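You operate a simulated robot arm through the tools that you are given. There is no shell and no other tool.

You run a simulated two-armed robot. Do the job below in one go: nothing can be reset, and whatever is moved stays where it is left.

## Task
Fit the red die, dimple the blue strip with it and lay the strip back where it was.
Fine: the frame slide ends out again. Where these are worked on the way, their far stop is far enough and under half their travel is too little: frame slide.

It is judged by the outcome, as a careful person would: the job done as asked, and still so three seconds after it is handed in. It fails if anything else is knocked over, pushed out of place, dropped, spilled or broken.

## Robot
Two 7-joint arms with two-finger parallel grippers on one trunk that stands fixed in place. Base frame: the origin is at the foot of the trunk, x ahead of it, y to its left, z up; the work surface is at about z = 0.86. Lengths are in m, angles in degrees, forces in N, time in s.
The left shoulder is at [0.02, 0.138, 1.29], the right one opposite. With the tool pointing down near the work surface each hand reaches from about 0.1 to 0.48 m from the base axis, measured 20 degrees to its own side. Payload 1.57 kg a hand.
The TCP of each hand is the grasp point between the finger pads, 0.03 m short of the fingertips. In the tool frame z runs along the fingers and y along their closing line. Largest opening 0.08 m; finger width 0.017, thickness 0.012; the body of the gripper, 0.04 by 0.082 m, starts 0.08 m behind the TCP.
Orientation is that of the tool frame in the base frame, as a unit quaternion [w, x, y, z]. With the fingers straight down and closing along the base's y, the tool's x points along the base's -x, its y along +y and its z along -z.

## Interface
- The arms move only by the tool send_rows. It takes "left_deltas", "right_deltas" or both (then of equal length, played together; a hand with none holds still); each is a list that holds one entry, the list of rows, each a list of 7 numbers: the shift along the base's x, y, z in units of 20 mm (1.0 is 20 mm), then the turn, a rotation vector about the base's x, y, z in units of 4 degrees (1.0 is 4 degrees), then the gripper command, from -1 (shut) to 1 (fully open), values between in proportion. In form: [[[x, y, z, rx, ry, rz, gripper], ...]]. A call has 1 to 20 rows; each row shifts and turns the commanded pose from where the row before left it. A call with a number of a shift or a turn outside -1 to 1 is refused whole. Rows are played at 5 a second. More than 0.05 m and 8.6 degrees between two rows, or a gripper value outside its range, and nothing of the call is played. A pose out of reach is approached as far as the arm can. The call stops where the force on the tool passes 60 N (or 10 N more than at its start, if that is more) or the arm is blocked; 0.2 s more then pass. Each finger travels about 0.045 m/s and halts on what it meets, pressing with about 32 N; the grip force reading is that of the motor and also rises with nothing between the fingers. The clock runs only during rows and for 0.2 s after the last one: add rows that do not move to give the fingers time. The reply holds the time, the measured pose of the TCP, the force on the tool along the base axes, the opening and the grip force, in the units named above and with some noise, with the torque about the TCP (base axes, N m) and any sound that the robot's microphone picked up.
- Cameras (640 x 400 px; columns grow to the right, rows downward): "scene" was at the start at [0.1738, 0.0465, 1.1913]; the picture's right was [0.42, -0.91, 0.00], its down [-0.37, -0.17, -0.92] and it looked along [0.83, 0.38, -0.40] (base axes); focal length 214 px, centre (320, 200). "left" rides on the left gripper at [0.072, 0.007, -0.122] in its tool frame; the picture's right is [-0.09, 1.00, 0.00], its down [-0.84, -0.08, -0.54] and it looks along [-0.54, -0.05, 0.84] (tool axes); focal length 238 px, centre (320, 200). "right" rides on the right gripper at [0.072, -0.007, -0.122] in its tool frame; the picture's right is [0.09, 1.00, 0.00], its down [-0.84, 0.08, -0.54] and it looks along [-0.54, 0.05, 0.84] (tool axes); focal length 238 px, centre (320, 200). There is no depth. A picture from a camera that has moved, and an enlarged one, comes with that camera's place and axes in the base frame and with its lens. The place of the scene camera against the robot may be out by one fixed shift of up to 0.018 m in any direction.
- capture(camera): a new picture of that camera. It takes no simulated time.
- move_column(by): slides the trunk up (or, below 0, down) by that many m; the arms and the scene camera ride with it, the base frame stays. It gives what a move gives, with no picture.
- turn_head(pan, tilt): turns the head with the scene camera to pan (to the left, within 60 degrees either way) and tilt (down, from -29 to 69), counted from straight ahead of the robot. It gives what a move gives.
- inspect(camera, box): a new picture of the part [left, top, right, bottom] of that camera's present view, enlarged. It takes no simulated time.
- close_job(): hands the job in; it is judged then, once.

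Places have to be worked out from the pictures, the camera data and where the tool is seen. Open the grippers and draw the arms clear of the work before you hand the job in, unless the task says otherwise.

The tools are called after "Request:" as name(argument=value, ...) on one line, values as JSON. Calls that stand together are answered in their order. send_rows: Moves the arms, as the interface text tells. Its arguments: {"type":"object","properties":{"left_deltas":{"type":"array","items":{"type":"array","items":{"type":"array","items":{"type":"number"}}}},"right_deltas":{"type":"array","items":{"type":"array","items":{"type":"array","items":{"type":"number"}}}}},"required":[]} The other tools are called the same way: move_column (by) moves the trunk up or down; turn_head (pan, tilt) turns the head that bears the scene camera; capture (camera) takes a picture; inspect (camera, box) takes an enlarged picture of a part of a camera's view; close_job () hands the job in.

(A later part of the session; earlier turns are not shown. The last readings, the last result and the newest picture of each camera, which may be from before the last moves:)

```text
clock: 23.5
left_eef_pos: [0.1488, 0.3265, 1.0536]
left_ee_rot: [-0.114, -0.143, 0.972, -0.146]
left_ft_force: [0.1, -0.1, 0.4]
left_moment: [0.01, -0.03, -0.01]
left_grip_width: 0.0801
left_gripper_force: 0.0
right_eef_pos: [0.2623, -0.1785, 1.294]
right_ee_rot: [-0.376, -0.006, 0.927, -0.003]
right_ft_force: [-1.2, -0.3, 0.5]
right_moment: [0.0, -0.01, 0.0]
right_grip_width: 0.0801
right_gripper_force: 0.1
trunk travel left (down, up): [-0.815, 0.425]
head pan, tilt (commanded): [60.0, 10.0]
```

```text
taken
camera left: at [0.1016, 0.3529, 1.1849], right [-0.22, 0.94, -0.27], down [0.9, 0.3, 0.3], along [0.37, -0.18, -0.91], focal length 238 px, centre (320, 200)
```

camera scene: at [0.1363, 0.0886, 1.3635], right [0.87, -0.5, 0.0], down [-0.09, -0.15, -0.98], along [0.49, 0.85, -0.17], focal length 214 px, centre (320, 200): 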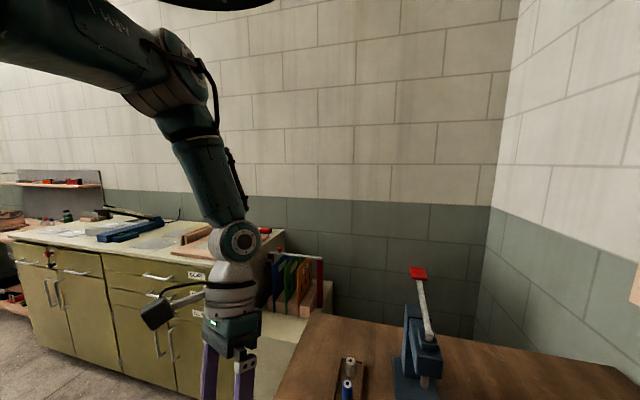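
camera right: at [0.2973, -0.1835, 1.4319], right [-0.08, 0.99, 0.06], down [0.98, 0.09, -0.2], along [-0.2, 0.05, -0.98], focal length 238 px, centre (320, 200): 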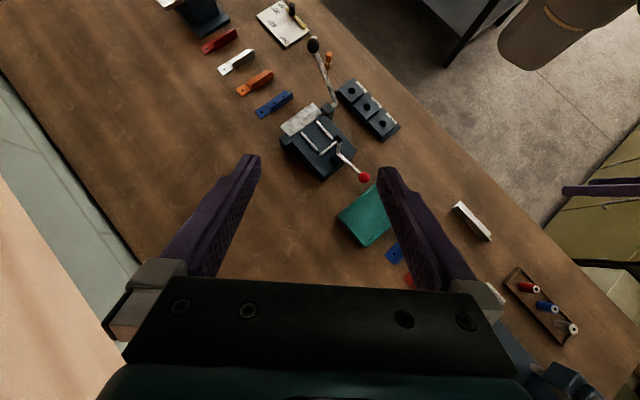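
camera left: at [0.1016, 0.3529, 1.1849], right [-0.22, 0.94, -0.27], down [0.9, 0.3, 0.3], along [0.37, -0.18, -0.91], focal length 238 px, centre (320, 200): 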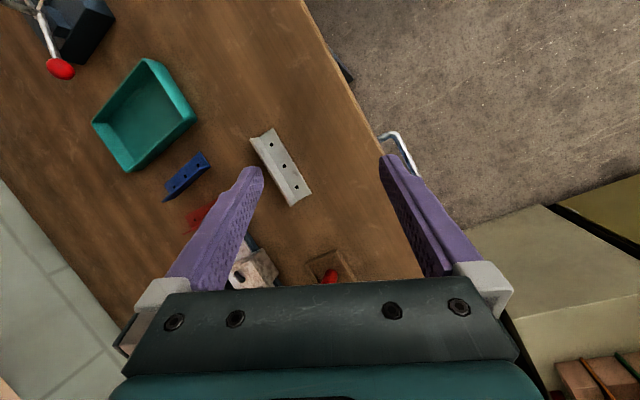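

The left arm's elbow is raised out sideways. I check the right arm's posture for comparison.

Request:
turn_head(pan=-60, tilt=5)

Request:
capture(camera="scene")

Request:
turn_head(pan=60, tilt=-25)

Request:
capture(camera="scene")

```text
clock: 25.5
left_eef_pos: [0.1504, 0.3269, 1.0546]
left_ee_rot: [-0.115, -0.142, 0.973, -0.145]
left_ft_force: [0.6, -0.6, -0.1]
left_moment: [0.03, -0.03, 0.01]
left_grip_width: 0.0802
left_gripper_force: 0.1
right_eef_pos: [0.2617, -0.1773, 1.2946]
right_ee_rot: [-0.376, -0.007, 0.927, -0.004]
right_ft_force: [0.9, 0.5, -1.0]
right_moment: [-0.01, 0.02, 0.0]
right_grip_width: 0.0801
right_gripper_force: 0.0
trunk travel left (down, up): [-0.815, 0.425]
head pan, tilt (commanded): [-60.0, 5.0]
```

```text
taken
camera scene: at [0.1357, -0.0714, 1.3716], right [-0.87, -0.5, 0.0], down [-0.04, 0.08, -1.0], along [0.5, -0.86, -0.09], focal length 214 px, centre (320, 200)
```

scene: 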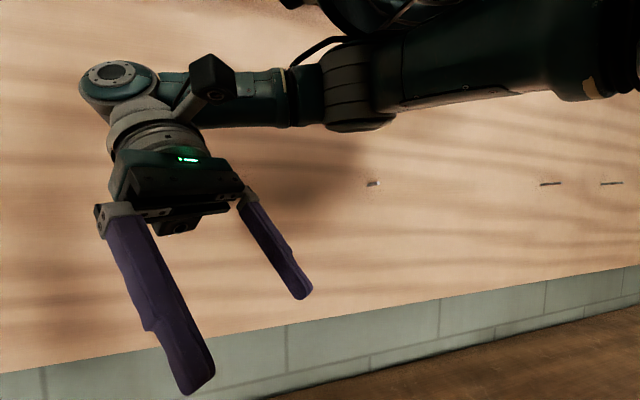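

```text
clock: 27.5
left_eef_pos: [0.1502, 0.3261, 1.056]
left_ee_rot: [-0.113, -0.143, 0.973, -0.145]
left_ft_force: [0.3, 0.2, 0.6]
left_moment: [-0.01, -0.03, 0.01]
left_grip_width: 0.0803
left_gripper_force: 0.2
right_eef_pos: [0.2622, -0.1787, 1.295]
right_ee_rot: [-0.376, -0.006, 0.926, -0.003]
right_ft_force: [0.7, -0.4, -0.1]
right_moment: [0.02, -0.01, -0.01]
right_grip_width: 0.0801
right_gripper_force: 0.0
trunk travel left (down, up): [-0.815, 0.425]
head pan, tilt (commanded): [60.0, -25.0]
```

```text
taken
camera scene: at [0.1253, 0.0695, 1.4152], right [0.87, -0.5, 0.0], down [0.21, 0.37, -0.91], along [0.45, 0.78, 0.42], focal length 214 px, centre (320, 200)
```

scene: 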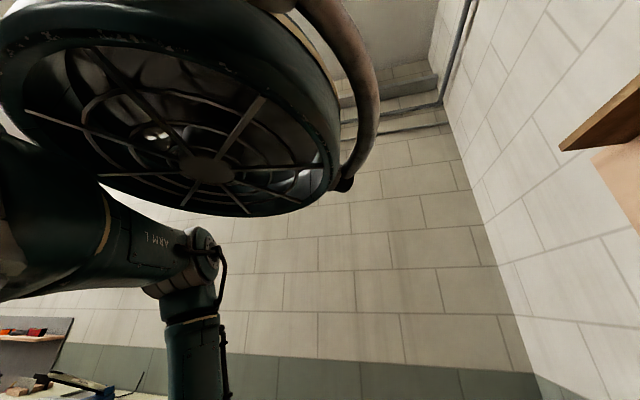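

The upper arm lies horizontally under the head shroud. I test simple small moves: straight up without turning, to see whether the arm tracks.

Request:
send_rows(left_deltas=[[[0, 0, 0.5, 0, 0, 0, 1], [0, 0, 0.5, 0, 0, 0, 1], [0, 0, 0.5, 0, 0, 0, 1], [0, 0, 0.5, 0, 0, 0, 1], [0, 0, 0, 0, 0, 0, 1]]])

```text
clock: 28.3
left_eef_pos: [0.0799, 0.3271, 1.0639]
left_ee_rot: [-0.205, -0.16, 0.957, -0.132]
left_ft_force: [0.1, 0.3, 0.0]
left_moment: [-0.01, 0.01, 0.02]
left_grip_width: 0.0799
left_gripper_force: 0.1
right_eef_pos: [0.2628, -0.1782, 1.2939]
right_ee_rot: [-0.376, -0.006, 0.927, -0.003]
right_ft_force: [-1.1, 0.6, 0.0]
right_moment: [0.0, -0.02, 0.0]
right_grip_width: 0.0802
right_gripper_force: 0.1
trunk travel left (down, up): [-0.815, 0.425]
head pan, tilt (commanded): [60.0, -25.0]
stopped in row 4 (left hand): the arm was blocked; the commanded pose is now the measured one
```

Going up isn't possible from here (a shoulder limit), so I test going forward and slightly down.

Request:
send_rows(left_deltas=[[[0.5, 0, 0, 0, 0, 0, 1], [0.5, 0, 0, 0, 0, 0, 1], [0.5, 0, 0, 0, 0, 0, 1], [0.5, 0, 0, 0, 0, 0, 1], [0, 0, 0, 0, 0, 0, 1]]])

Request:
send_rows(left_deltas=[[[0, 0, -0.5, 0, 0, 0, 1], [0, 0, -0.5, 0, 0, 0, 1], [0, 0, 0, 0, 0, 0, 1]]])

Request:
send_rows(left_deltas=[[[0, -0.5, 0, 0, 0, 0, 1], [0, -0.5, 0, 0, 0, 0, 1], [0, -0.5, 0, 0, 0, 0, 1], [0, 0, 0, 0, 0, 0, 1]]])

```text
clock: 29.5
left_eef_pos: [0.1215, 0.327, 1.0646]
left_ee_rot: [-0.203, -0.159, 0.957, -0.131]
left_ft_force: [0.0, -0.3, -0.5]
left_moment: [0.01, 0.03, 0.0]
left_grip_width: 0.08
left_gripper_force: 0.1
right_eef_pos: [0.2621, -0.1779, 1.2952]
right_ee_rot: [-0.376, -0.006, 0.926, -0.003]
right_ft_force: [0.1, -0.1, 0.1]
right_moment: [0.0, 0.01, -0.01]
right_grip_width: 0.0798
right_gripper_force: 0.0
trunk travel left (down, up): [-0.815, 0.425]
head pan, tilt (commanded): [60.0, -25.0]
```

```text
clock: 30.3
left_eef_pos: [0.1207, 0.3273, 1.064]
left_ee_rot: [-0.203, -0.159, 0.957, -0.131]
left_ft_force: [0.1, -0.2, 0.3]
left_moment: [0.02, 0.02, 0.0]
left_grip_width: 0.08
left_gripper_force: 0.0
left hand out of reach, approached as far as the arm can: row 1, 2
right_eef_pos: [0.2627, -0.1785, 1.2949]
right_ee_rot: [-0.376, -0.006, 0.926, -0.003]
right_ft_force: [0.3, 0.5, -0.6]
right_moment: [-0.04, 0.01, 0.0]
right_grip_width: 0.0801
right_gripper_force: 0.0
trunk travel left (down, up): [-0.815, 0.425]
head pan, tilt (commanded): [60.0, -25.0]
```

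```text
clock: 31.3
left_eef_pos: [0.1215, 0.3071, 1.0643]
left_ee_rot: [-0.202, -0.16, 0.957, -0.131]
left_ft_force: [-0.8, 0.5, 0.3]
left_moment: [0.02, 0.02, 0.02]
left_grip_width: 0.08
left_gripper_force: 0.1
left hand out of reach, approached as far as the arm can: row 3
right_eef_pos: [0.2623, -0.1795, 1.2938]
right_ee_rot: [-0.376, -0.006, 0.927, -0.003]
right_ft_force: [-0.2, -0.7, 0.6]
right_moment: [0.04, -0.03, -0.03]
right_grip_width: 0.0799
right_gripper_force: 0.0
trunk travel left (down, up): [-0.815, 0.425]
head pan, tilt (commanded): [60.0, -25.0]
```

+x and -y track well here, while up and down don't. I move on forward and inward a bit at this orientation to see where the arm recovers freedom, watching the readings.

Request:
send_rows(left_deltas=[[[1, 0, 0, 0, 0, 0, 1], [1, 0, 0, 0, 0, 0, 1], [1, 0, 0, 0, 0, 0, 1], [0, 0, 0, 0, 0, 0, 1]]])

Request:
send_rows(left_deltas=[[[0, 0, 0.5, 0, 0, 0, 1], [0, 0, 0.5, 0, 0, 0, 1], [0, 0, 0, 0, 0, 0, 1]]])

Request:
turn_head(pan=60, tilt=0)

Request:
capture(camera="scene")

```text
clock: 32.3
left_eef_pos: [0.1218, 0.3059, 1.0642]
left_ee_rot: [-0.201, -0.16, 0.957, -0.131]
left_ft_force: [-0.1, 1.1, 0.5]
left_moment: [0.01, -0.02, -0.01]
left_grip_width: 0.0801
left_gripper_force: 0.1
left hand out of reach, approached as far as the arm can: row 1, 2, 3
right_eef_pos: [0.2615, -0.1787, 1.2943]
right_ee_rot: [-0.376, -0.006, 0.927, -0.003]
right_ft_force: [-0.1, -0.3, 0.5]
right_moment: [0.0, 0.01, 0.01]
right_grip_width: 0.08
right_gripper_force: 0.1
trunk travel left (down, up): [-0.815, 0.425]
head pan, tilt (commanded): [60.0, -25.0]
```

```text
clock: 33.1
left_eef_pos: [0.1197, 0.3069, 1.0838]
left_ee_rot: [-0.205, -0.16, 0.956, -0.132]
left_ft_force: [0.3, 0.4, 0.3]
left_moment: [0.0, 0.01, 0.03]
left_grip_width: 0.0802
left_gripper_force: 0.1
right_eef_pos: [0.2621, -0.1789, 1.2944]
right_ee_rot: [-0.377, -0.006, 0.926, -0.003]
right_ft_force: [-0.2, -0.6, -0.2]
right_moment: [0.02, 0.0, 0.02]
right_grip_width: 0.0802
right_gripper_force: 0.1
trunk travel left (down, up): [-0.815, 0.425]
head pan, tilt (commanded): [60.0, -25.0]
```

```text
clock: 34.0
left_eef_pos: [0.1213, 0.305, 1.0837]
left_ee_rot: [-0.204, -0.161, 0.956, -0.133]
left_ft_force: [0.1, 0.3, 0.2]
left_moment: [-0.02, -0.01, 0.03]
left_grip_width: 0.08
left_gripper_force: 0.1
right_eef_pos: [0.2627, -0.1792, 1.2944]
right_ee_rot: [-0.376, -0.005, 0.926, -0.002]
right_ft_force: [-0.1, 0.7, -0.5]
right_moment: [0.01, 0.02, -0.01]
right_grip_width: 0.08
right_gripper_force: 0.0
trunk travel left (down, up): [-0.815, 0.425]
head pan, tilt (commanded): [60.0, 0.0]
```

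```text
taken
camera scene: at [0.1348, 0.086, 1.3796], right [0.87, -0.5, 0.0], down [0.0, 0.0, -1.0], along [0.5, 0.87, 0.0], focal length 214 px, centre (320, 200)
```

scene: 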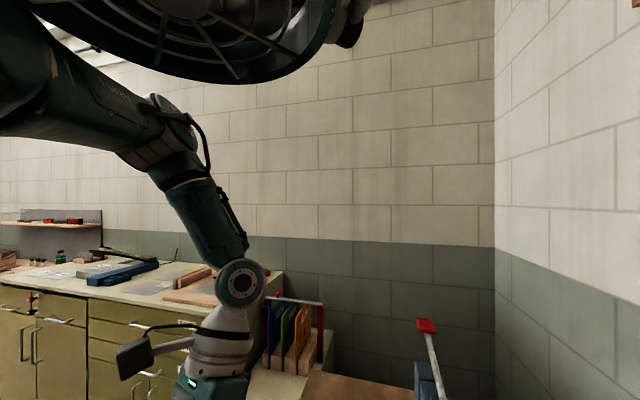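

The arm follows again here. I raise the hand a further 0.12 m and watch whether it returns to the starting posture.

Request:
send_rows(left_deltas=[[[0, 0, 0.5, 0, 0, 0, 1], [0, 0, 0.5, 0, 0, 0, 1], [0, 0, 0.5, 0, 0, 0, 1], [0, 0, 0.5, 0, 0, 0, 1], [0, 0, 0.5, 0, 0, 0, 1], [0, 0, 0.5, 0, 0, 0, 1], [0, 0, 0.5, 0, 0, 0, 1], [0, 0, 0.5, 0, 0, 0, 1], [0, 0, 0.5, 0, 0, 0, 1], [0, 0, 0.5, 0, 0, 0, 1], [0, 0, 0.5, 0, 0, 0, 1], [0, 0, 0.5, 0, 0, 0, 1]]])

Request:
capture(camera="scene")

```text
clock: 35.9
left_eef_pos: [0.1159, 0.2667, 1.152]
left_ee_rot: [-0.218, -0.156, 0.942, -0.203]
left_ft_force: [0.2, -0.1, -0.3]
left_moment: [0.01, 0.02, 0.02]
left_grip_width: 0.08
left_gripper_force: 0.0
right_eef_pos: [0.2626, -0.1783, 1.2951]
right_ee_rot: [-0.376, -0.006, 0.927, -0.002]
right_ft_force: [-0.4, -0.7, -0.4]
right_moment: [0.02, 0.0, -0.02]
right_grip_width: 0.0799
right_gripper_force: 0.1
trunk travel left (down, up): [-0.815, 0.425]
head pan, tilt (commanded): [60.0, 0.0]
stopped in row 9 (left hand): the arm was blocked; the commanded pose is now the measured one
```

```text
taken
camera scene: at [0.1348, 0.086, 1.3796], right [0.87, -0.5, 0.0], down [0.0, 0.0, -1.0], along [0.5, 0.87, 0.0], focal length 214 px, centre (320, 200)
```

scene: 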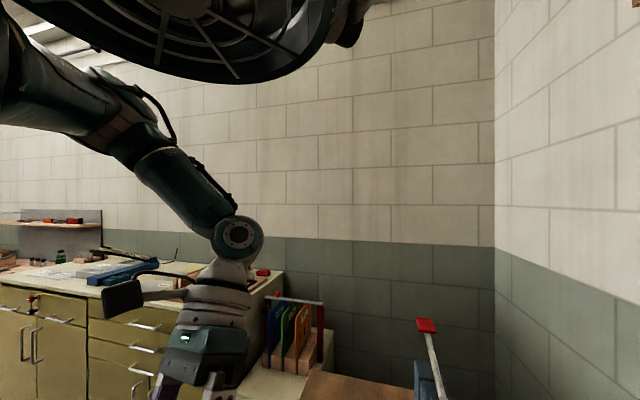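

I'm probably near the elbow's folding limit because the hand is too close to the shoulder; I move the hand forward at this height.

Request:
send_rows(left_deltas=[[[0.5, 0, 0, 0, 0, 0, 1], [0.5, 0, 0, 0, 0, 0, 1], [0.5, 0, 0, 0, 0, 0, 1], [0.5, 0, 0, 0, 0, 0, 1], [0.5, 0, 0, 0, 0, 0, 1], [0.5, 0, 0, 0, 0, 0, 1], [0.5, 0, 0, 0, 0, 0, 1], [0.5, 0, 0, 0, 0, 0, 1], [0, 0, 0, 0, 0, 0, 1]]])

Request:
send_rows(left_deltas=[[[0, 0, 0.5, 0, 0, 0, 1], [0, 0, 0.5, 0, 0, 0, 1], [0, 0, 0.5, 0, 0, 0, 1], [0, 0, 0.5, 0, 0, 0, 1], [0, 0, 0.5, 0, 0, 0, 1], [0, 0, 0.5, 0, 0, 0, 1], [0, 0, 0, 0, 0, 0, 1]]])

Request:
capture(camera="scene")

```text
clock: 37.9
left_eef_pos: [0.1965, 0.2659, 1.1515]
left_ee_rot: [-0.218, -0.157, 0.941, -0.204]
left_ft_force: [-0.3, -0.5, 0.3]
left_moment: [0.03, -0.03, 0.0]
left_grip_width: 0.0798
left_gripper_force: 0.1
right_eef_pos: [0.2632, -0.1787, 1.295]
right_ee_rot: [-0.377, -0.007, 0.926, -0.004]
right_ft_force: [0.8, 0.4, -0.2]
right_moment: [-0.01, -0.02, 0.03]
right_grip_width: 0.0803
right_gripper_force: 0.1
trunk travel left (down, up): [-0.815, 0.425]
head pan, tilt (commanded): [60.0, 0.0]
```

```text
clock: 39.5
left_eef_pos: [0.1957, 0.268, 1.2114]
left_ee_rot: [-0.217, -0.156, 0.942, -0.202]
left_ft_force: [-0.6, -0.9, -0.2]
left_moment: [-0.01, 0.0, 0.01]
left_grip_width: 0.0798
left_gripper_force: 0.0
right_eef_pos: [0.2616, -0.1794, 1.2947]
right_ee_rot: [-0.376, -0.006, 0.926, -0.003]
right_ft_force: [-0.4, 0.9, -0.2]
right_moment: [0.02, 0.0, 0.01]
right_grip_width: 0.0801
right_gripper_force: 0.1
trunk travel left (down, up): [-0.815, 0.425]
head pan, tilt (commanded): [60.0, 0.0]
```

```text
taken
camera scene: at [0.1348, 0.086, 1.3796], right [0.87, -0.5, 0.0], down [0.0, 0.0, -1.0], along [0.5, 0.87, 0.0], focal length 214 px, centre (320, 200)
```

scene: 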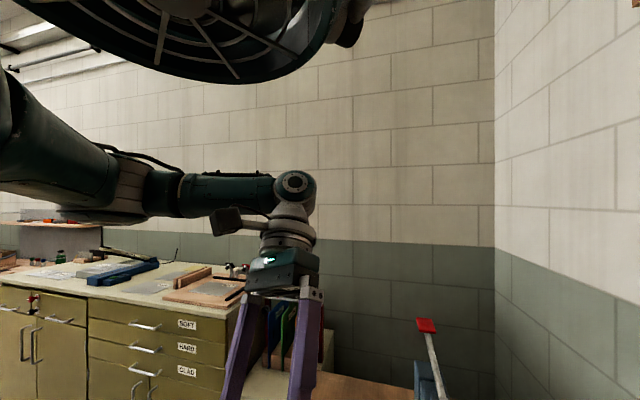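

The posture is good again (forearm level, hand hanging). Now I turn the hand straight down with yaw 0 while moving slightly forward.

Request:
send_rows(left_deltas=[[[0.4, 0, 0, 0.59, -0.635, -0.456, 1], [0.4, 0, 0, 0.59, -0.635, -0.456, 1], [0.4, 0, 0, 0.59, -0.635, -0.456, 1], [0.4, 0, 0, 0.59, -0.635, -0.456, 1], [0.4, 0, 0, 0.59, -0.635, -0.456, 1], [0.4, 0, 0, 0.59, -0.635, -0.456, 1], [0.4, 0, 0, 0.59, -0.635, -0.456, 1], [0.4, 0, 0, 0.59, -0.635, -0.456, 1], [0.4, 0, 0, 0.59, -0.635, -0.456, 1], [0.4, 0, 0, 0.59, -0.635, -0.456, 1], [0, 0, 0, 0, 0, 0, 1]]])

Request:
capture(camera="scene")

```text
clock: 41.9
left_eef_pos: [0.2758, 0.2682, 1.2116]
left_ee_rot: [0.0, -0.001, 1.0, 0.0]
left_ft_force: [0.2, -1.3, 0.0]
left_moment: [0.01, 0.01, 0.03]
left_grip_width: 0.0798
left_gripper_force: 0.0
right_eef_pos: [0.2629, -0.178, 1.295]
right_ee_rot: [-0.376, -0.007, 0.926, -0.004]
right_ft_force: [0.7, -0.9, -0.3]
right_moment: [0.0, 0.01, -0.04]
right_grip_width: 0.0798
right_gripper_force: 0.1
trunk travel left (down, up): [-0.815, 0.425]
head pan, tilt (commanded): [60.0, 0.0]
```

```text
taken
camera scene: at [0.1348, 0.086, 1.3796], right [0.87, -0.5, 0.0], down [0.0, 0.0, -1.0], along [0.5, 0.87, 0.0], focal length 214 px, centre (320, 200)
```

scene: 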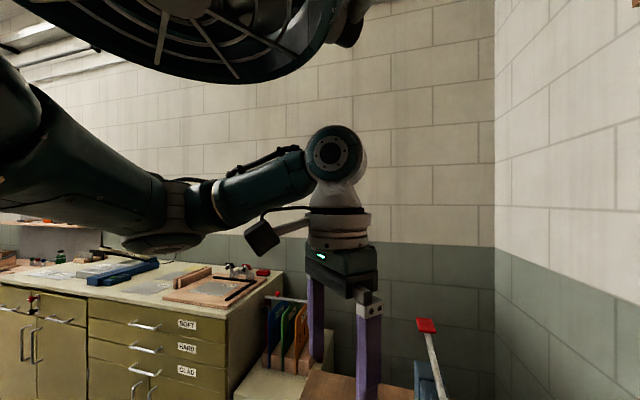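

It tracks perfectly now. I try turning to yaw -45° in place, so the fingers close along the press axis.

Request:
send_rows(left_deltas=[[[0, 0, 0, 0, 0, -0.9, 1], [0, 0, 0, 0, 0, -0.9, 1], [0, 0, 0, 0, 0, -0.9, 1], [0, 0, 0, 0, 0, -0.9, 1], [0, 0, 0, 0, 0, -0.9, 1], [0, 0, 0, 0, 0, -0.9, 1], [0, 0, 0, 0, 0, -0.9, 1], [0, 0, 0, 0, 0, -0.9, 1], [0, 0, 0, 0, 0, -0.9, 1], [0, 0, 0, 0, 0, -0.9, 1], [0, 0, 0, 0, 0, -0.9, 1], [0, 0, 0, 0, 0, -0.9, 1], [0, 0, 0, 0, 0, -0.45, 1], [0, 0, 0, 0, 0, 0, 1]]])

```text
clock: 44.9
left_eef_pos: [0.2747, 0.2672, 1.2126]
left_ee_rot: [-0.001, 0.383, 0.924, -0.001]
left_ft_force: [-0.2, 0.7, -0.2]
left_moment: [-0.01, 0.01, -0.01]
left_grip_width: 0.08
left_gripper_force: 0.1
right_eef_pos: [0.2622, -0.1793, 1.2939]
right_ee_rot: [-0.377, -0.007, 0.926, -0.004]
right_ft_force: [-0.1, 0.1, 0.5]
right_moment: [0.06, -0.03, 0.03]
right_grip_width: 0.0799
right_gripper_force: 0.1
trunk travel left (down, up): [-0.815, 0.425]
head pan, tilt (commanded): [60.0, 0.0]
```

Yaw -45° works from this posture. I lower the trunk back by 0.15 m and take the measuring pictures.

Request:
move_column(by=-0.15)

Request:
capture(camera="left")

```text
clock: 46.6
left_eef_pos: [0.2762, 0.2666, 1.0617]
left_ee_rot: [-0.001, 0.382, 0.924, -0.001]
left_ft_force: [0.5, 0.1, 0.7]
left_moment: [0.01, 0.01, -0.03]
left_grip_width: 0.0799
left_gripper_force: 0.1
right_eef_pos: [0.2639, -0.1792, 1.1464]
right_ee_rot: [-0.376, -0.006, 0.926, -0.004]
right_ft_force: [0.2, -0.2, -0.1]
right_moment: [0.01, 0.01, 0.01]
right_grip_width: 0.0799
right_gripper_force: 0.0
trunk travel left (down, up): [-0.665, 0.575]
head pan, tilt (commanded): [60.0, 0.0]
```

```text
taken
camera left: at [0.2293, 0.3226, 1.183], right [0.77, 0.64, 0.0], down [0.54, -0.65, 0.54], along [0.34, -0.42, -0.84], focal length 238 px, centre (320, 200)
```

left: 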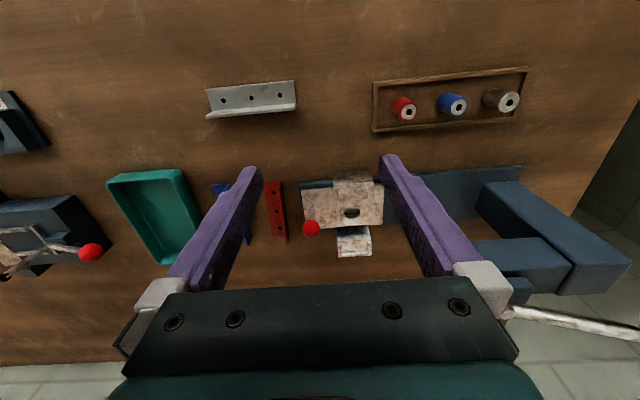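

This overview is good. I enlarge the slide, the rack, and the strips from this well-calibrated pose.

Request:
inspect(camera="left", box=[290, 160, 400, 265])

Request:
inspect(camera="left", box=[370, 60, 530, 140])

Request:
inspect(camera="left", box=[190, 165, 300, 255])

```text
3.81 times, centred on (345, 212) of left
camera zoom: at [0.2293, 0.3226, 1.183], right [0.77, 0.64, 0.0], down [0.54, -0.65, 0.54], along [0.34, -0.42, -0.84], focal length 908 px, centre (225, 152)
```

zoom: 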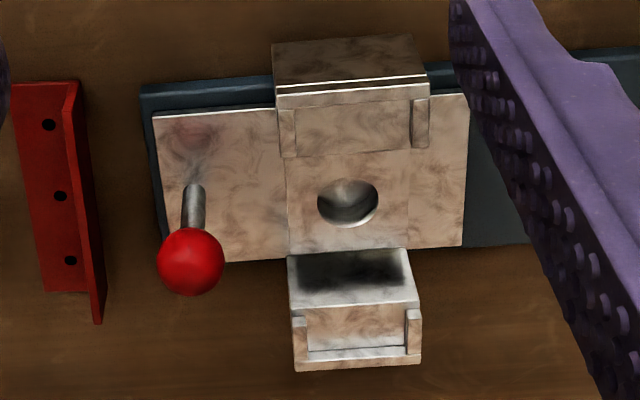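

```text
4.00 times, centred on (450, 100) of left
camera zoom: at [0.2293, 0.3226, 1.183], right [0.77, 0.64, 0.0], down [0.54, -0.65, 0.54], along [0.34, -0.42, -0.84], focal length 953 px, centre (-200, 600)
```

zoom: 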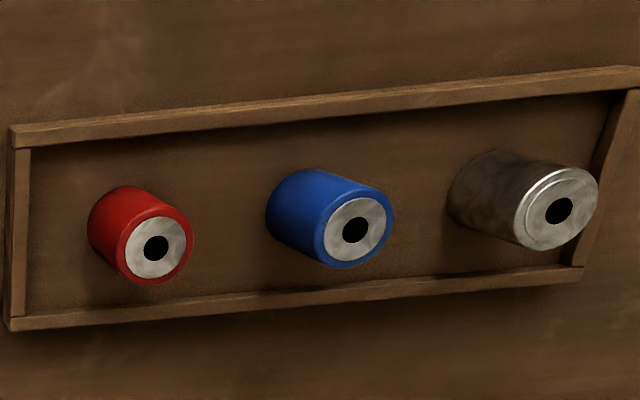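

```text
4.44 times, centred on (245, 210) of left
camera zoom: at [0.2293, 0.3226, 1.183], right [0.77, 0.64, 0.0], down [0.54, -0.65, 0.54], along [0.34, -0.42, -0.84], focal length 1059 px, centre (653, 156)
```

zoom: 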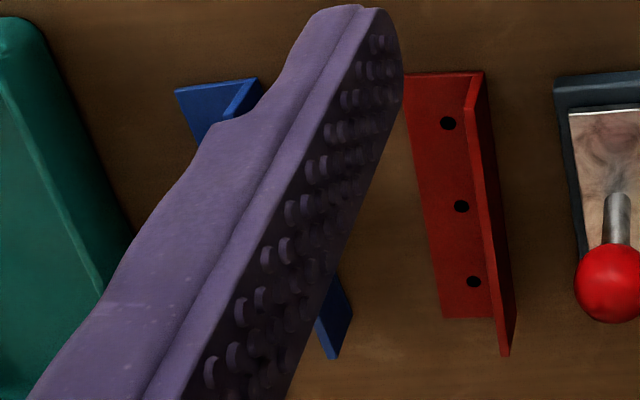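

I take a second view from lower and nearer for triangulating heights of hole, seats and knob.

Request:
send_rows(left_deltas=[[[0.53, -0.177, -1, 0, 0, 0, 1], [0.53, -0.177, -1, 0, 0, 0, 1], [0.53, -0.177, -1, 0, 0, 0, 1], [0, 0, 0, 0, 0, 0, 1]]])

Request:
inspect(camera="left", box=[265, 150, 385, 280])

Request:
inspect(camera="left", box=[370, 30, 570, 130])

Request:
capture(camera="left")

```text
clock: 47.6
left_eef_pos: [0.3089, 0.2562, 1.0018]
left_ee_rot: [-0.001, 0.382, 0.924, -0.001]
left_ft_force: [0.1, 0.2, -0.7]
left_moment: [0.0, 0.0, 0.03]
left_grip_width: 0.0798
left_gripper_force: 0.1
right_eef_pos: [0.2619, -0.1787, 1.1451]
right_ee_rot: [-0.376, -0.005, 0.927, -0.003]
right_ft_force: [0.4, 0.3, -1.0]
right_moment: [-0.02, 0.04, 0.02]
right_grip_width: 0.08
right_gripper_force: 0.2
trunk travel left (down, up): [-0.665, 0.575]
head pan, tilt (commanded): [60.0, 0.0]
```

```text
3.08 times, centred on (325, 215) of left
camera zoom: at [0.2621, 0.3116, 1.1227], right [0.77, 0.64, 0.0], down [0.54, -0.65, 0.54], along [0.34, -0.42, -0.84], focal length 733 px, centre (305, 154)
```

zoom: 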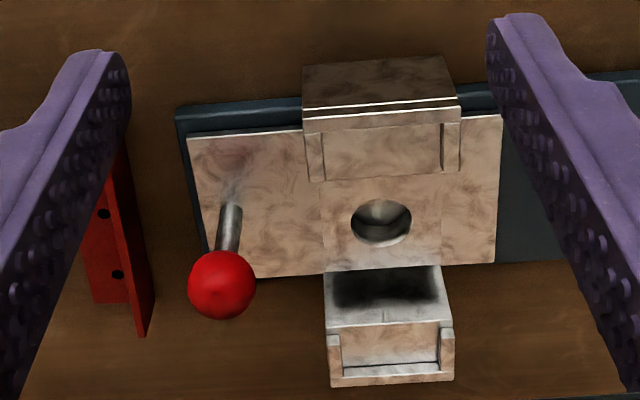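

```text
3.20 times, centred on (470, 80) of left
camera zoom: at [0.2621, 0.3116, 1.1227], right [0.77, 0.64, 0.0], down [0.54, -0.65, 0.54], along [0.34, -0.42, -0.84], focal length 763 px, centre (-160, 584)
```

zoom: 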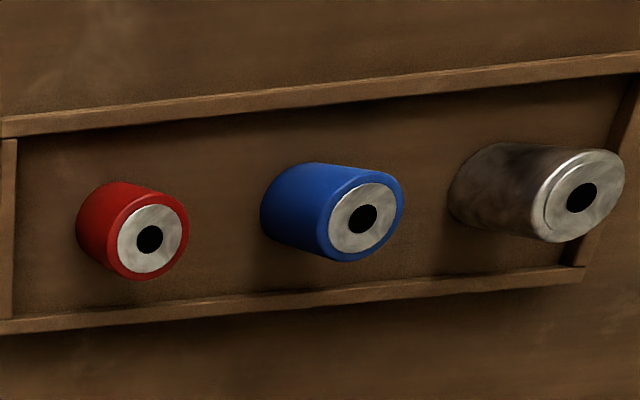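

```text
taken
camera left: at [0.2621, 0.3116, 1.1227], right [0.77, 0.64, 0.0], down [0.54, -0.65, 0.54], along [0.34, -0.42, -0.84], focal length 238 px, centre (320, 200)
```

left: 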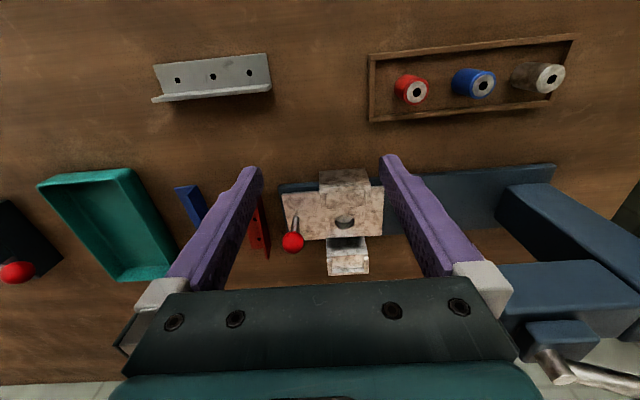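

The baseline was mostly along the line of sight, so depth is poorly determined. I take another view shifted 0.06 m along the press axis.

Request:
send_rows(left_deltas=[[[0.707, 0.707, 0, 0, 0, 0, 1], [0.707, 0.707, 0, 0, 0, 0, 1], [0.707, 0.707, 0, 0, 0, 0, 1], [0, 0, 0, 0, 0, 0, 1]]])

Request:
inspect(camera="left", box=[225, 150, 345, 280])

Request:
inspect(camera="left", box=[320, 30, 520, 130])

Request:
capture(camera="left")

```text
clock: 48.6
left_eef_pos: [0.3509, 0.2987, 1.0008]
left_ee_rot: [-0.002, 0.381, 0.924, 0.0]
left_ft_force: [0.3, 0.3, 0.8]
left_moment: [-0.02, 0.02, -0.01]
left_grip_width: 0.0798
left_gripper_force: 0.2
right_eef_pos: [0.2618, -0.1787, 1.1454]
right_ee_rot: [-0.376, -0.005, 0.926, -0.002]
right_ft_force: [0.8, -0.3, 0.5]
right_moment: [0.03, 0.01, -0.02]
right_grip_width: 0.08
right_gripper_force: 0.1
trunk travel left (down, up): [-0.665, 0.575]
head pan, tilt (commanded): [60.0, 0.0]
```

```text
3.08 times, centred on (285, 215) of left
camera zoom: at [0.3039, 0.3535, 1.1223], right [0.77, 0.64, 0.0], down [0.54, -0.65, 0.54], along [0.35, -0.42, -0.84], focal length 733 px, centre (428, 154)
```

zoom: 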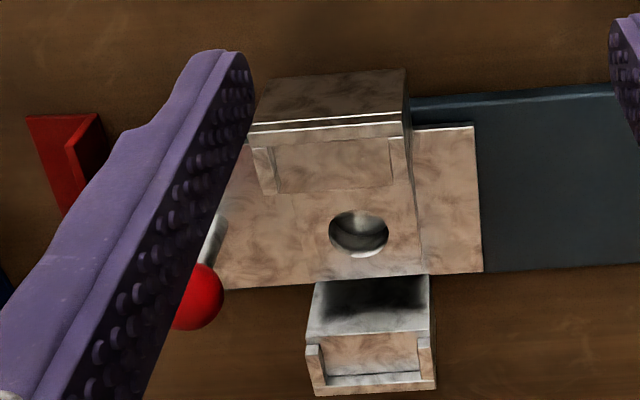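

```text
3.20 times, centred on (420, 80) of left
camera zoom: at [0.3039, 0.3535, 1.1223], right [0.77, 0.64, 0.0], down [0.54, -0.65, 0.54], along [0.35, -0.42, -0.84], focal length 763 px, centre (0, 584)
```

zoom: 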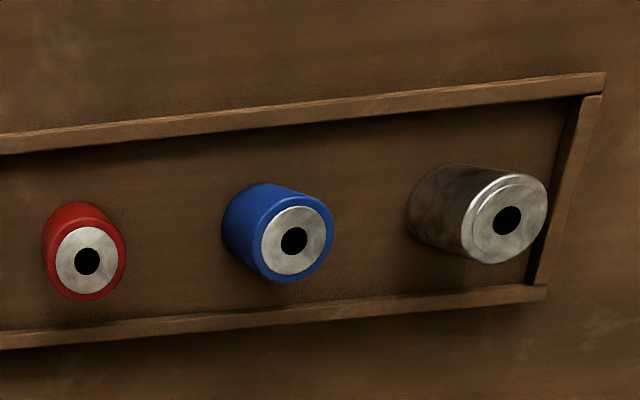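

```text
taken
camera left: at [0.3039, 0.3535, 1.1223], right [0.77, 0.64, 0.0], down [0.54, -0.65, 0.54], along [0.35, -0.42, -0.84], focal length 238 px, centre (320, 200)
```

left: 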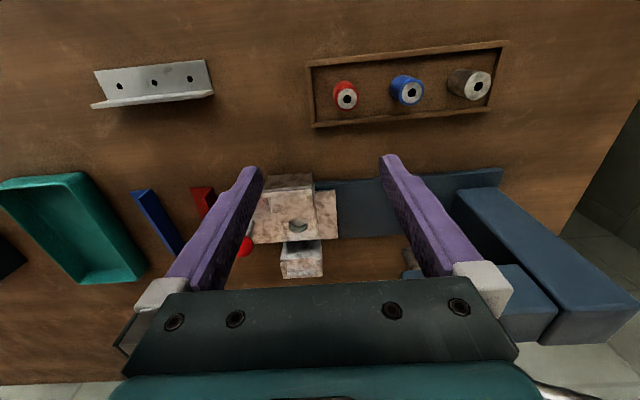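

Triangulated (u along press axis, v to its left): red die top at u=0.485, v=-0.006, z≈0.902 (Ø≈0.021); slide hole at u=0.420, v=-0.152, rim z≈0.890 (Ø≈0.0245); seat floors ≈0.91. I raise the hand, lower the trunk by 0.08 m to keep a good posture, and go over the red die.

Request:
send_rows(left_deltas=[[[0, 0, 1, 0, 0, 0, 1], [0, 0, 1, 0, 0, 0, 1], [0, 0, 1, 0, 0, 0, 1], [0, 0, 1, 0, 0, 0, 1], [0, 0, 0, 0, 0, 0, 1]]])

Request:
move_column(by=-0.08)

Request:
send_rows(left_deltas=[[[-0.09, 1, 0, 0, 0, 0, 0.125], [-0.09, 1, 0, 0, 0, 0, 0.125], [0, 0, 0, 0, 0, 0, 0.125], [0, 0, 0, 0, 0, 0, 0.125], [0, 0, 0, 0, 0, 0, 0.125]]])

Request:
capture(camera="left")

```text
clock: 49.8
left_eef_pos: [0.3498, 0.2989, 1.0808]
left_ee_rot: [-0.001, 0.382, 0.924, -0.001]
left_ft_force: [0.2, -0.3, -0.3]
left_moment: [0.02, 0.01, 0.0]
left_grip_width: 0.08
left_gripper_force: 0.0
right_eef_pos: [0.2629, -0.1788, 1.1436]
right_ee_rot: [-0.376, -0.006, 0.926, -0.003]
right_ft_force: [0.4, 0.4, 0.5]
right_moment: [0.0, -0.01, -0.03]
right_grip_width: 0.08
right_gripper_force: 0.0
trunk travel left (down, up): [-0.665, 0.575]
head pan, tilt (commanded): [60.0, 0.0]
```

```text
clock: 51.0
left_eef_pos: [0.3506, 0.2981, 1.0002]
left_ee_rot: [-0.001, 0.382, 0.924, -0.001]
left_ft_force: [0.3, -0.3, 0.5]
left_moment: [-0.04, 0.01, 0.0]
left_grip_width: 0.0797
left_gripper_force: 0.0
right_eef_pos: [0.2635, -0.1782, 1.0639]
right_ee_rot: [-0.376, -0.006, 0.926, -0.003]
right_ft_force: [1.2, -0.7, -0.8]
right_moment: [0.01, -0.02, 0.04]
right_grip_width: 0.0798
right_gripper_force: 0.0
trunk travel left (down, up): [-0.585, 0.655]
head pan, tilt (commanded): [60.0, 0.0]
```

```text
clock: 52.2
left_eef_pos: [0.3453, 0.3397, 0.9999]
left_ee_rot: [-0.001, 0.383, 0.924, 0.0]
left_ft_force: [-1.0, -0.1, 0.1]
left_moment: [0.01, 0.0, -0.02]
left_grip_width: 0.0449
left_gripper_force: 0.0
right_eef_pos: [0.2637, -0.1769, 1.0643]
right_ee_rot: [-0.377, -0.006, 0.926, -0.004]
right_ft_force: [0.8, -0.4, -0.1]
right_moment: [-0.02, -0.02, 0.02]
right_grip_width: 0.08
right_gripper_force: 0.0
trunk travel left (down, up): [-0.585, 0.655]
head pan, tilt (commanded): [60.0, 0.0]
```

```text
taken
camera left: at [0.2998, 0.3947, 1.1219], right [0.77, 0.64, 0.0], down [0.54, -0.65, 0.54], along [0.34, -0.42, -0.84], focal length 238 px, centre (320, 200)
```

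left: 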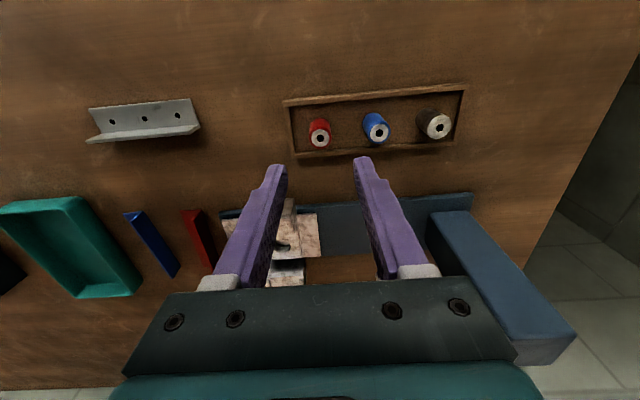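

The hand is over the red die (die at u≈0.484, v≈-0.006, TCP within 2 mm). I descend to z=0.916 so the fingertips take the upper 16 mm of the die.

Request:
send_rows(left_deltas=[[[0.07, -0.07, -1, 0, 0, 0, 0.125], [0, 0, -1, 0, 0, 0, 0.125], [0, 0, -1, 0, 0, 0, 0.125], [0, 0, -0.7, 0, 0, 0, 0.125], [0, 0, -0.5, 0, 0, 0, 0.125], [0, 0, 0, 0, 0, 0, 0.125]]])

Request:
capture(camera="left")

Request:
inspect(camera="left", box=[220, 120, 420, 280])

```text
clock: 53.6
left_eef_pos: [0.3484, 0.3368, 0.9155]
left_ee_rot: [-0.001, 0.382, 0.924, -0.002]
left_ft_force: [-0.3, 0.0, -0.7]
left_moment: [-0.01, -0.01, 0.0]
left_grip_width: 0.0451
left_gripper_force: 0.1
right_eef_pos: [0.2625, -0.1786, 1.0656]
right_ee_rot: [-0.376, -0.006, 0.927, -0.003]
right_ft_force: [0.6, -0.3, -0.4]
right_moment: [-0.01, -0.01, 0.03]
right_grip_width: 0.0801
right_gripper_force: 0.1
trunk travel left (down, up): [-0.585, 0.655]
head pan, tilt (commanded): [60.0, 0.0]
```

```text
taken
camera left: at [0.3019, 0.3924, 1.0381], right [0.77, 0.64, 0.0], down [0.54, -0.65, 0.54], along [0.34, -0.42, -0.84], focal length 238 px, centre (320, 200)
```

left: 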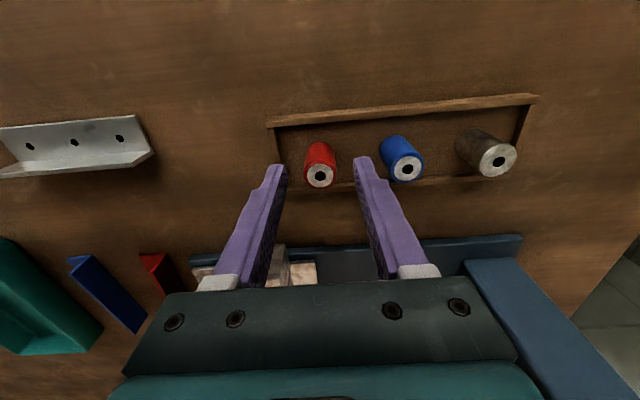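

```text
2.50 times, centred on (320, 200) of left
camera zoom: at [0.3019, 0.3924, 1.0381], right [0.77, 0.64, 0.0], down [0.54, -0.65, 0.54], along [0.34, -0.42, -0.84], focal length 596 px, centre (320, 200)
```

zoom: 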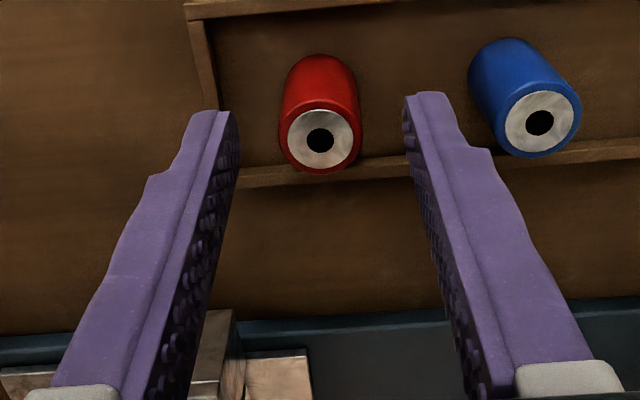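

The die sits well between the fingertips, about 2 mm off along v. I trim that and close.

Request:
send_rows(left_deltas=[[[-0.085, 0.085, 0, 0, 0, 0, 0.125], [0, 0, 0, 0, 0, 0, 0.125], [0, 0, 0, 0, 0, 0, -1], [0, 0, 0, 0, 0, 0, -1], [0, 0, 0, 0, 0, 0, -1], [0, 0, 0, 0, 0, 0, -1], [0, 0, 0, 0, 0, 0, -1]]])

Request:
inspect(camera="left", box=[220, 120, 420, 280])

```text
clock: 55.2
left_eef_pos: [0.3459, 0.3402, 0.9158]
left_ee_rot: [0.0, 0.381, 0.924, -0.001]
left_ft_force: [-0.2, -0.2, 1.9]
left_moment: [-0.05, 0.04, 0.04]
left_grip_width: 0.0208
left_gripper_force: 31.8
right_eef_pos: [0.2628, -0.1787, 1.0645]
right_ee_rot: [-0.376, -0.006, 0.927, -0.003]
right_ft_force: [-0.8, 0.7, 0.1]
right_moment: [0.01, 0.03, 0.0]
right_grip_width: 0.0799
right_gripper_force: 0.1
trunk travel left (down, up): [-0.585, 0.655]
head pan, tilt (commanded): [60.0, 0.0]
```

```text
2.50 times, centred on (320, 200) of left
camera zoom: at [0.2998, 0.3943, 1.0385], right [0.77, 0.64, 0.0], down [0.54, -0.65, 0.54], along [0.35, -0.42, -0.84], focal length 596 px, centre (320, 200)
```

zoom: 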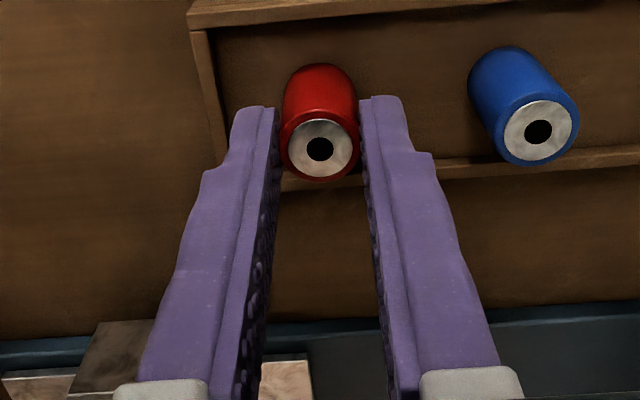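

The red die is gripped (width 0.0208 m). I lift it 0.08 m and check it's held.

Request:
send_rows(left_deltas=[[[0, 0, 0.5, 0, 0, 0, -1], [0, 0, 1, 0, 0, 0, -1], [0, 0, 1, 0, 0, 0, -1], [0, 0, 1, 0, 0, 0, -1], [0, 0, 0.5, 0, 0, 0, -1], [0, 0, 0, 0, 0, 0, -1]]])

Request:
send_rows(left_deltas=[[[0.3625, -0.9375, 0, 0, 0, 0, -1], [0.3625, -0.9375, 0, 0, 0, 0, -1], [0.3625, -0.9375, 0, 0, 0, 0, -1], [0.3625, -0.9375, 0, 0, 0, 0, -1], [0.3625, -0.9375, 0, 0, 0, 0, -1], [0.3625, -0.9375, 0, 0, 0, 0, -1], [0.3625, -0.9375, 0, 0, 0, 0, -1], [0.3625, -0.9375, 0, 0, 0, 0, -1], [0, 0, 0, 0, 0, 0, -1]]])

Request:
capture(camera="left")

Request:
inspect(camera="left", box=[220, 120, 420, 280])

```text
clock: 56.6
left_eef_pos: [0.3468, 0.3381, 0.9982]
left_ee_rot: [-0.001, 0.382, 0.924, 0.0]
left_ft_force: [-0.4, 0.3, -1.4]
left_moment: [0.02, 0.01, 0.03]
left_grip_width: 0.0205
left_gripper_force: 32.1
right_eef_pos: [0.2615, -0.1785, 1.0647]
right_ee_rot: [-0.377, -0.006, 0.926, -0.003]
right_ft_force: [0.3, -1.1, -0.9]
right_moment: [-0.03, -0.02, 0.02]
right_grip_width: 0.08
right_gripper_force: 0.1
trunk travel left (down, up): [-0.585, 0.655]
head pan, tilt (commanded): [60.0, 0.0]
```

```text
clock: 58.6
left_eef_pos: [0.4041, 0.1885, 0.9968]
left_ee_rot: [-0.001, 0.381, 0.925, 0.0]
left_ft_force: [1.1, 0.0, -1.0]
left_moment: [0.02, 0.01, -0.03]
left_grip_width: 0.0206
left_gripper_force: 31.5
right_eef_pos: [0.2616, -0.1794, 1.0639]
right_ee_rot: [-0.376, -0.007, 0.926, -0.004]
right_ft_force: [-1.2, 0.2, -0.4]
right_moment: [0.01, 0.01, 0.03]
right_grip_width: 0.0799
right_gripper_force: 0.0
trunk travel left (down, up): [-0.585, 0.655]
head pan, tilt (commanded): [60.0, 0.0]
```

```text
taken
camera left: at [0.3578, 0.2427, 1.1187], right [0.77, 0.64, 0.0], down [0.54, -0.65, 0.54], along [0.35, -0.42, -0.84], focal length 238 px, centre (320, 200)
```

left: 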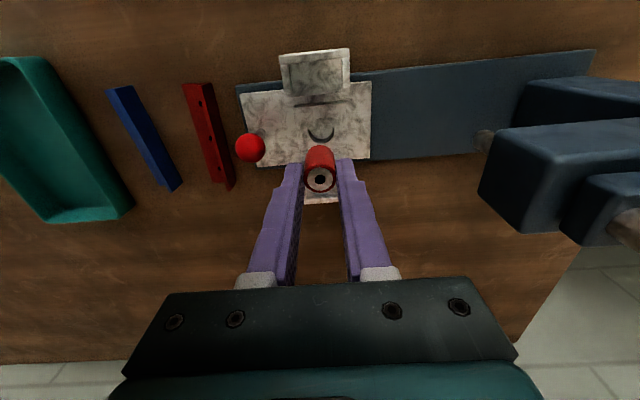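

```text
2.50 times, centred on (320, 200) of left
camera zoom: at [0.3578, 0.2427, 1.1187], right [0.77, 0.64, 0.0], down [0.54, -0.65, 0.54], along [0.35, -0.42, -0.84], focal length 596 px, centre (320, 200)
```

zoom: 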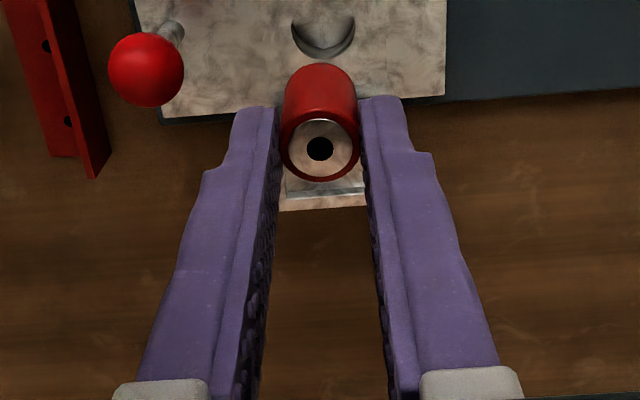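

The hand is over the slide hole; image-based comparison says the die is about 1 mm short in u and 1.5 mm in v. I trim and lower to just above the boss and look again.

Request:
send_rows(left_deltas=[[[-0.02, 0.09, -0.8, 0, 0, 0, -1], [0, 0, -0.8, 0, 0, 0, -1], [0, 0, -0.7, 0, 0, 0, -1], [0, 0, 0, 0, 0, 0, -1]]])

Request:
inspect(camera="left", box=[220, 100, 420, 230])

Request:
turn_head(pan=30, tilt=40)

Request:
inspect(camera="scene", box=[240, 120, 420, 260])

```text
clock: 59.6
left_eef_pos: [0.4039, 0.1903, 0.9521]
left_ee_rot: [-0.002, 0.383, 0.924, -0.001]
left_ft_force: [-1.4, 0.9, -1.2]
left_moment: [-0.01, 0.03, 0.0]
left_grip_width: 0.0205
left_gripper_force: 32.0
right_eef_pos: [0.2623, -0.1779, 1.0648]
right_ee_rot: [-0.376, -0.006, 0.926, -0.003]
right_ft_force: [0.0, -0.3, 0.2]
right_moment: [0.01, 0.0, 0.02]
right_grip_width: 0.08
right_gripper_force: 0.0
trunk travel left (down, up): [-0.585, 0.655]
head pan, tilt (commanded): [60.0, 0.0]
```

```text
3.08 times, centred on (320, 165) of left
camera zoom: at [0.3573, 0.2457, 1.0731], right [0.77, 0.64, 0.0], down [0.54, -0.65, 0.54], along [0.34, -0.42, -0.84], focal length 733 px, centre (320, 308)
```

zoom: 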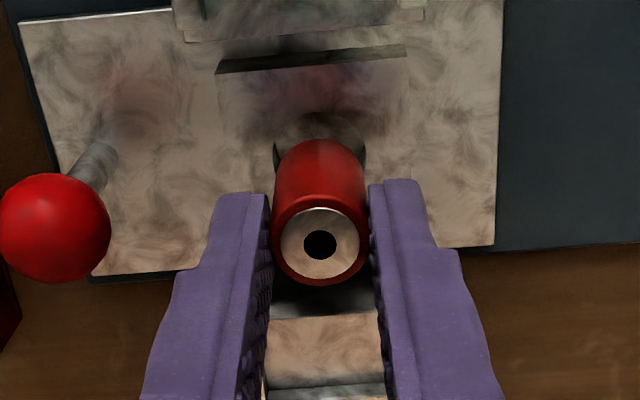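

```text
clock: 60.7
left_eef_pos: [0.4035, 0.1904, 0.9523]
left_ee_rot: [-0.001, 0.382, 0.924, 0.0]
left_ft_force: [0.4, 0.0, -0.5]
left_moment: [-0.03, -0.03, 0.03]
left_grip_width: 0.0208
left_gripper_force: 32.0
right_eef_pos: [0.2621, -0.1795, 1.0653]
right_ee_rot: [-0.376, -0.006, 0.926, -0.002]
right_ft_force: [-0.1, 0.9, 0.0]
right_moment: [0.03, 0.02, 0.0]
right_grip_width: 0.0798
right_gripper_force: 0.1
trunk travel left (down, up): [-0.585, 0.655]
head pan, tilt (commanded): [30.0, 40.0]
```

```text
2.86 times, centred on (330, 190) of scene
camera zoom: at [0.1633, 0.0506, 1.0859], right [0.5, -0.87, 0.0], down [-0.56, -0.32, -0.77], along [0.66, 0.38, -0.64], focal length 613 px, centre (291, 229)
```

zoom: 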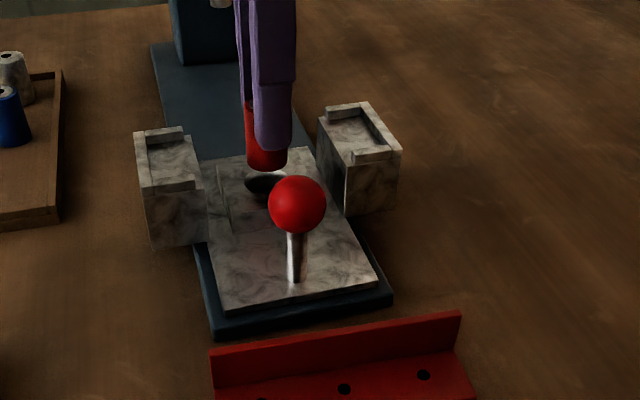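

Die and hole line up in the picture (u within 0.5 mm). I lower in small steps watching the force.

Request:
send_rows(left_deltas=[[[0, 0, -0.3, 0, 0, 0, -1], [0, 0, -0.3, 0, 0, 0, -1], [0, 0, 0, 0, 0, 0, -1]]])

Request:
inspect(camera="left", box=[220, 100, 420, 230])

Request:
inspect(camera="scene", box=[280, 150, 360, 210])

```text
clock: 61.5
left_eef_pos: [0.4038, 0.191, 0.9394]
left_ee_rot: [-0.001, 0.382, 0.924, 0.0]
left_ft_force: [-1.8, 0.6, -1.1]
left_moment: [-0.03, 0.0, 0.05]
left_grip_width: 0.0206
left_gripper_force: 31.8
right_eef_pos: [0.2631, -0.1778, 1.0639]
right_ee_rot: [-0.377, -0.006, 0.926, -0.003]
right_ft_force: [0.3, -0.3, 0.0]
right_moment: [0.0, 0.0, -0.01]
right_grip_width: 0.08
right_gripper_force: 0.1
trunk travel left (down, up): [-0.585, 0.655]
head pan, tilt (commanded): [30.0, 40.0]
```

```text
3.08 times, centred on (320, 165) of left
camera zoom: at [0.3573, 0.2451, 1.0608], right [0.77, 0.64, 0.0], down [0.54, -0.65, 0.54], along [0.34, -0.42, -0.84], focal length 733 px, centre (320, 308)
```

zoom: 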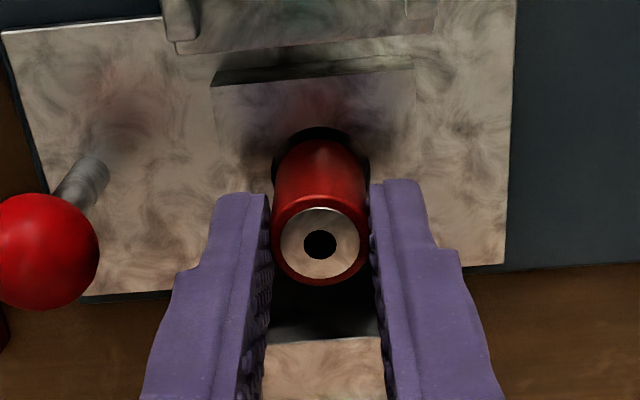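

```text
6.67 times, centred on (320, 180) of scene
camera zoom: at [0.1633, 0.0505, 1.0858], right [0.5, -0.87, 0.0], down [-0.56, -0.32, -0.77], along [0.66, 0.38, -0.64], focal length 1430 px, centre (320, 333)
```

zoom: 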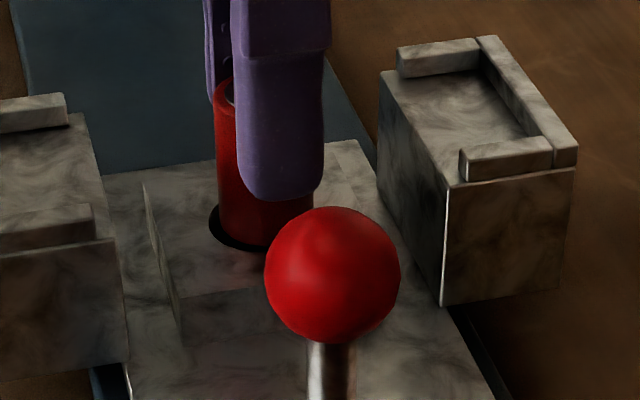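

The die end is at the hole mouth, roughly centred but ~1 mm too far to -v. I trim that and continue down in small steps.

Request:
send_rows(left_deltas=[[[-0.03, 0.03, 0, 0, 0, 0, -1], [0, 0, -0.2, 0, 0, 0, -1], [0, 0, -0.2, 0, 0, 0, -1], [0, 0, 0, 0, 0, 0, -1]]])

Request:
inspect(camera="left", box=[220, 100, 420, 230])

Request:
inspect(camera="scene", box=[280, 150, 360, 210])

```text
clock: 62.5
left_eef_pos: [0.4046, 0.1909, 0.9309]
left_ee_rot: [-0.001, 0.382, 0.924, -0.001]
left_ft_force: [0.1, -0.3, -1.0]
left_moment: [0.04, -0.01, 0.0]
left_grip_width: 0.0208
left_gripper_force: 32.0
right_eef_pos: [0.2626, -0.1779, 1.0646]
right_ee_rot: [-0.377, -0.006, 0.926, -0.003]
right_ft_force: [0.2, -0.4, 0.7]
right_moment: [0.06, 0.01, 0.0]
right_grip_width: 0.0798
right_gripper_force: 0.0
trunk travel left (down, up): [-0.585, 0.655]
head pan, tilt (commanded): [30.0, 40.0]
```

```text
3.08 times, centred on (320, 165) of left
camera zoom: at [0.3567, 0.2462, 1.0521], right [0.77, 0.64, 0.0], down [0.54, -0.65, 0.54], along [0.34, -0.42, -0.84], focal length 733 px, centre (320, 308)
```

zoom: 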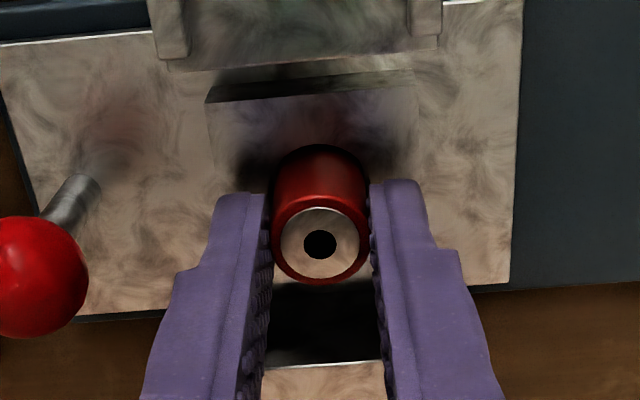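

```text
6.67 times, centred on (320, 180) of scene
camera zoom: at [0.1633, 0.0505, 1.0858], right [0.5, -0.87, 0.0], down [-0.56, -0.32, -0.77], along [0.66, 0.38, -0.64], focal length 1430 px, centre (320, 333)
```

zoom: 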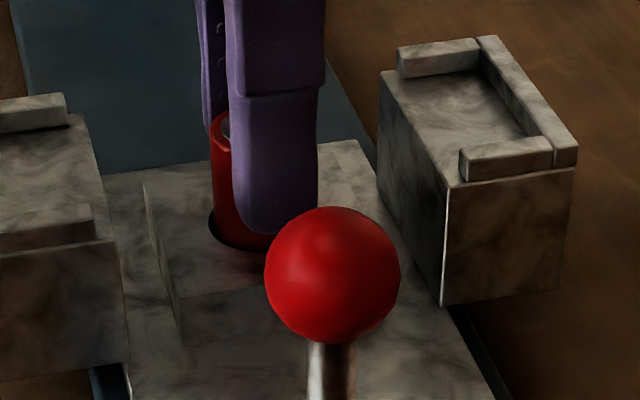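

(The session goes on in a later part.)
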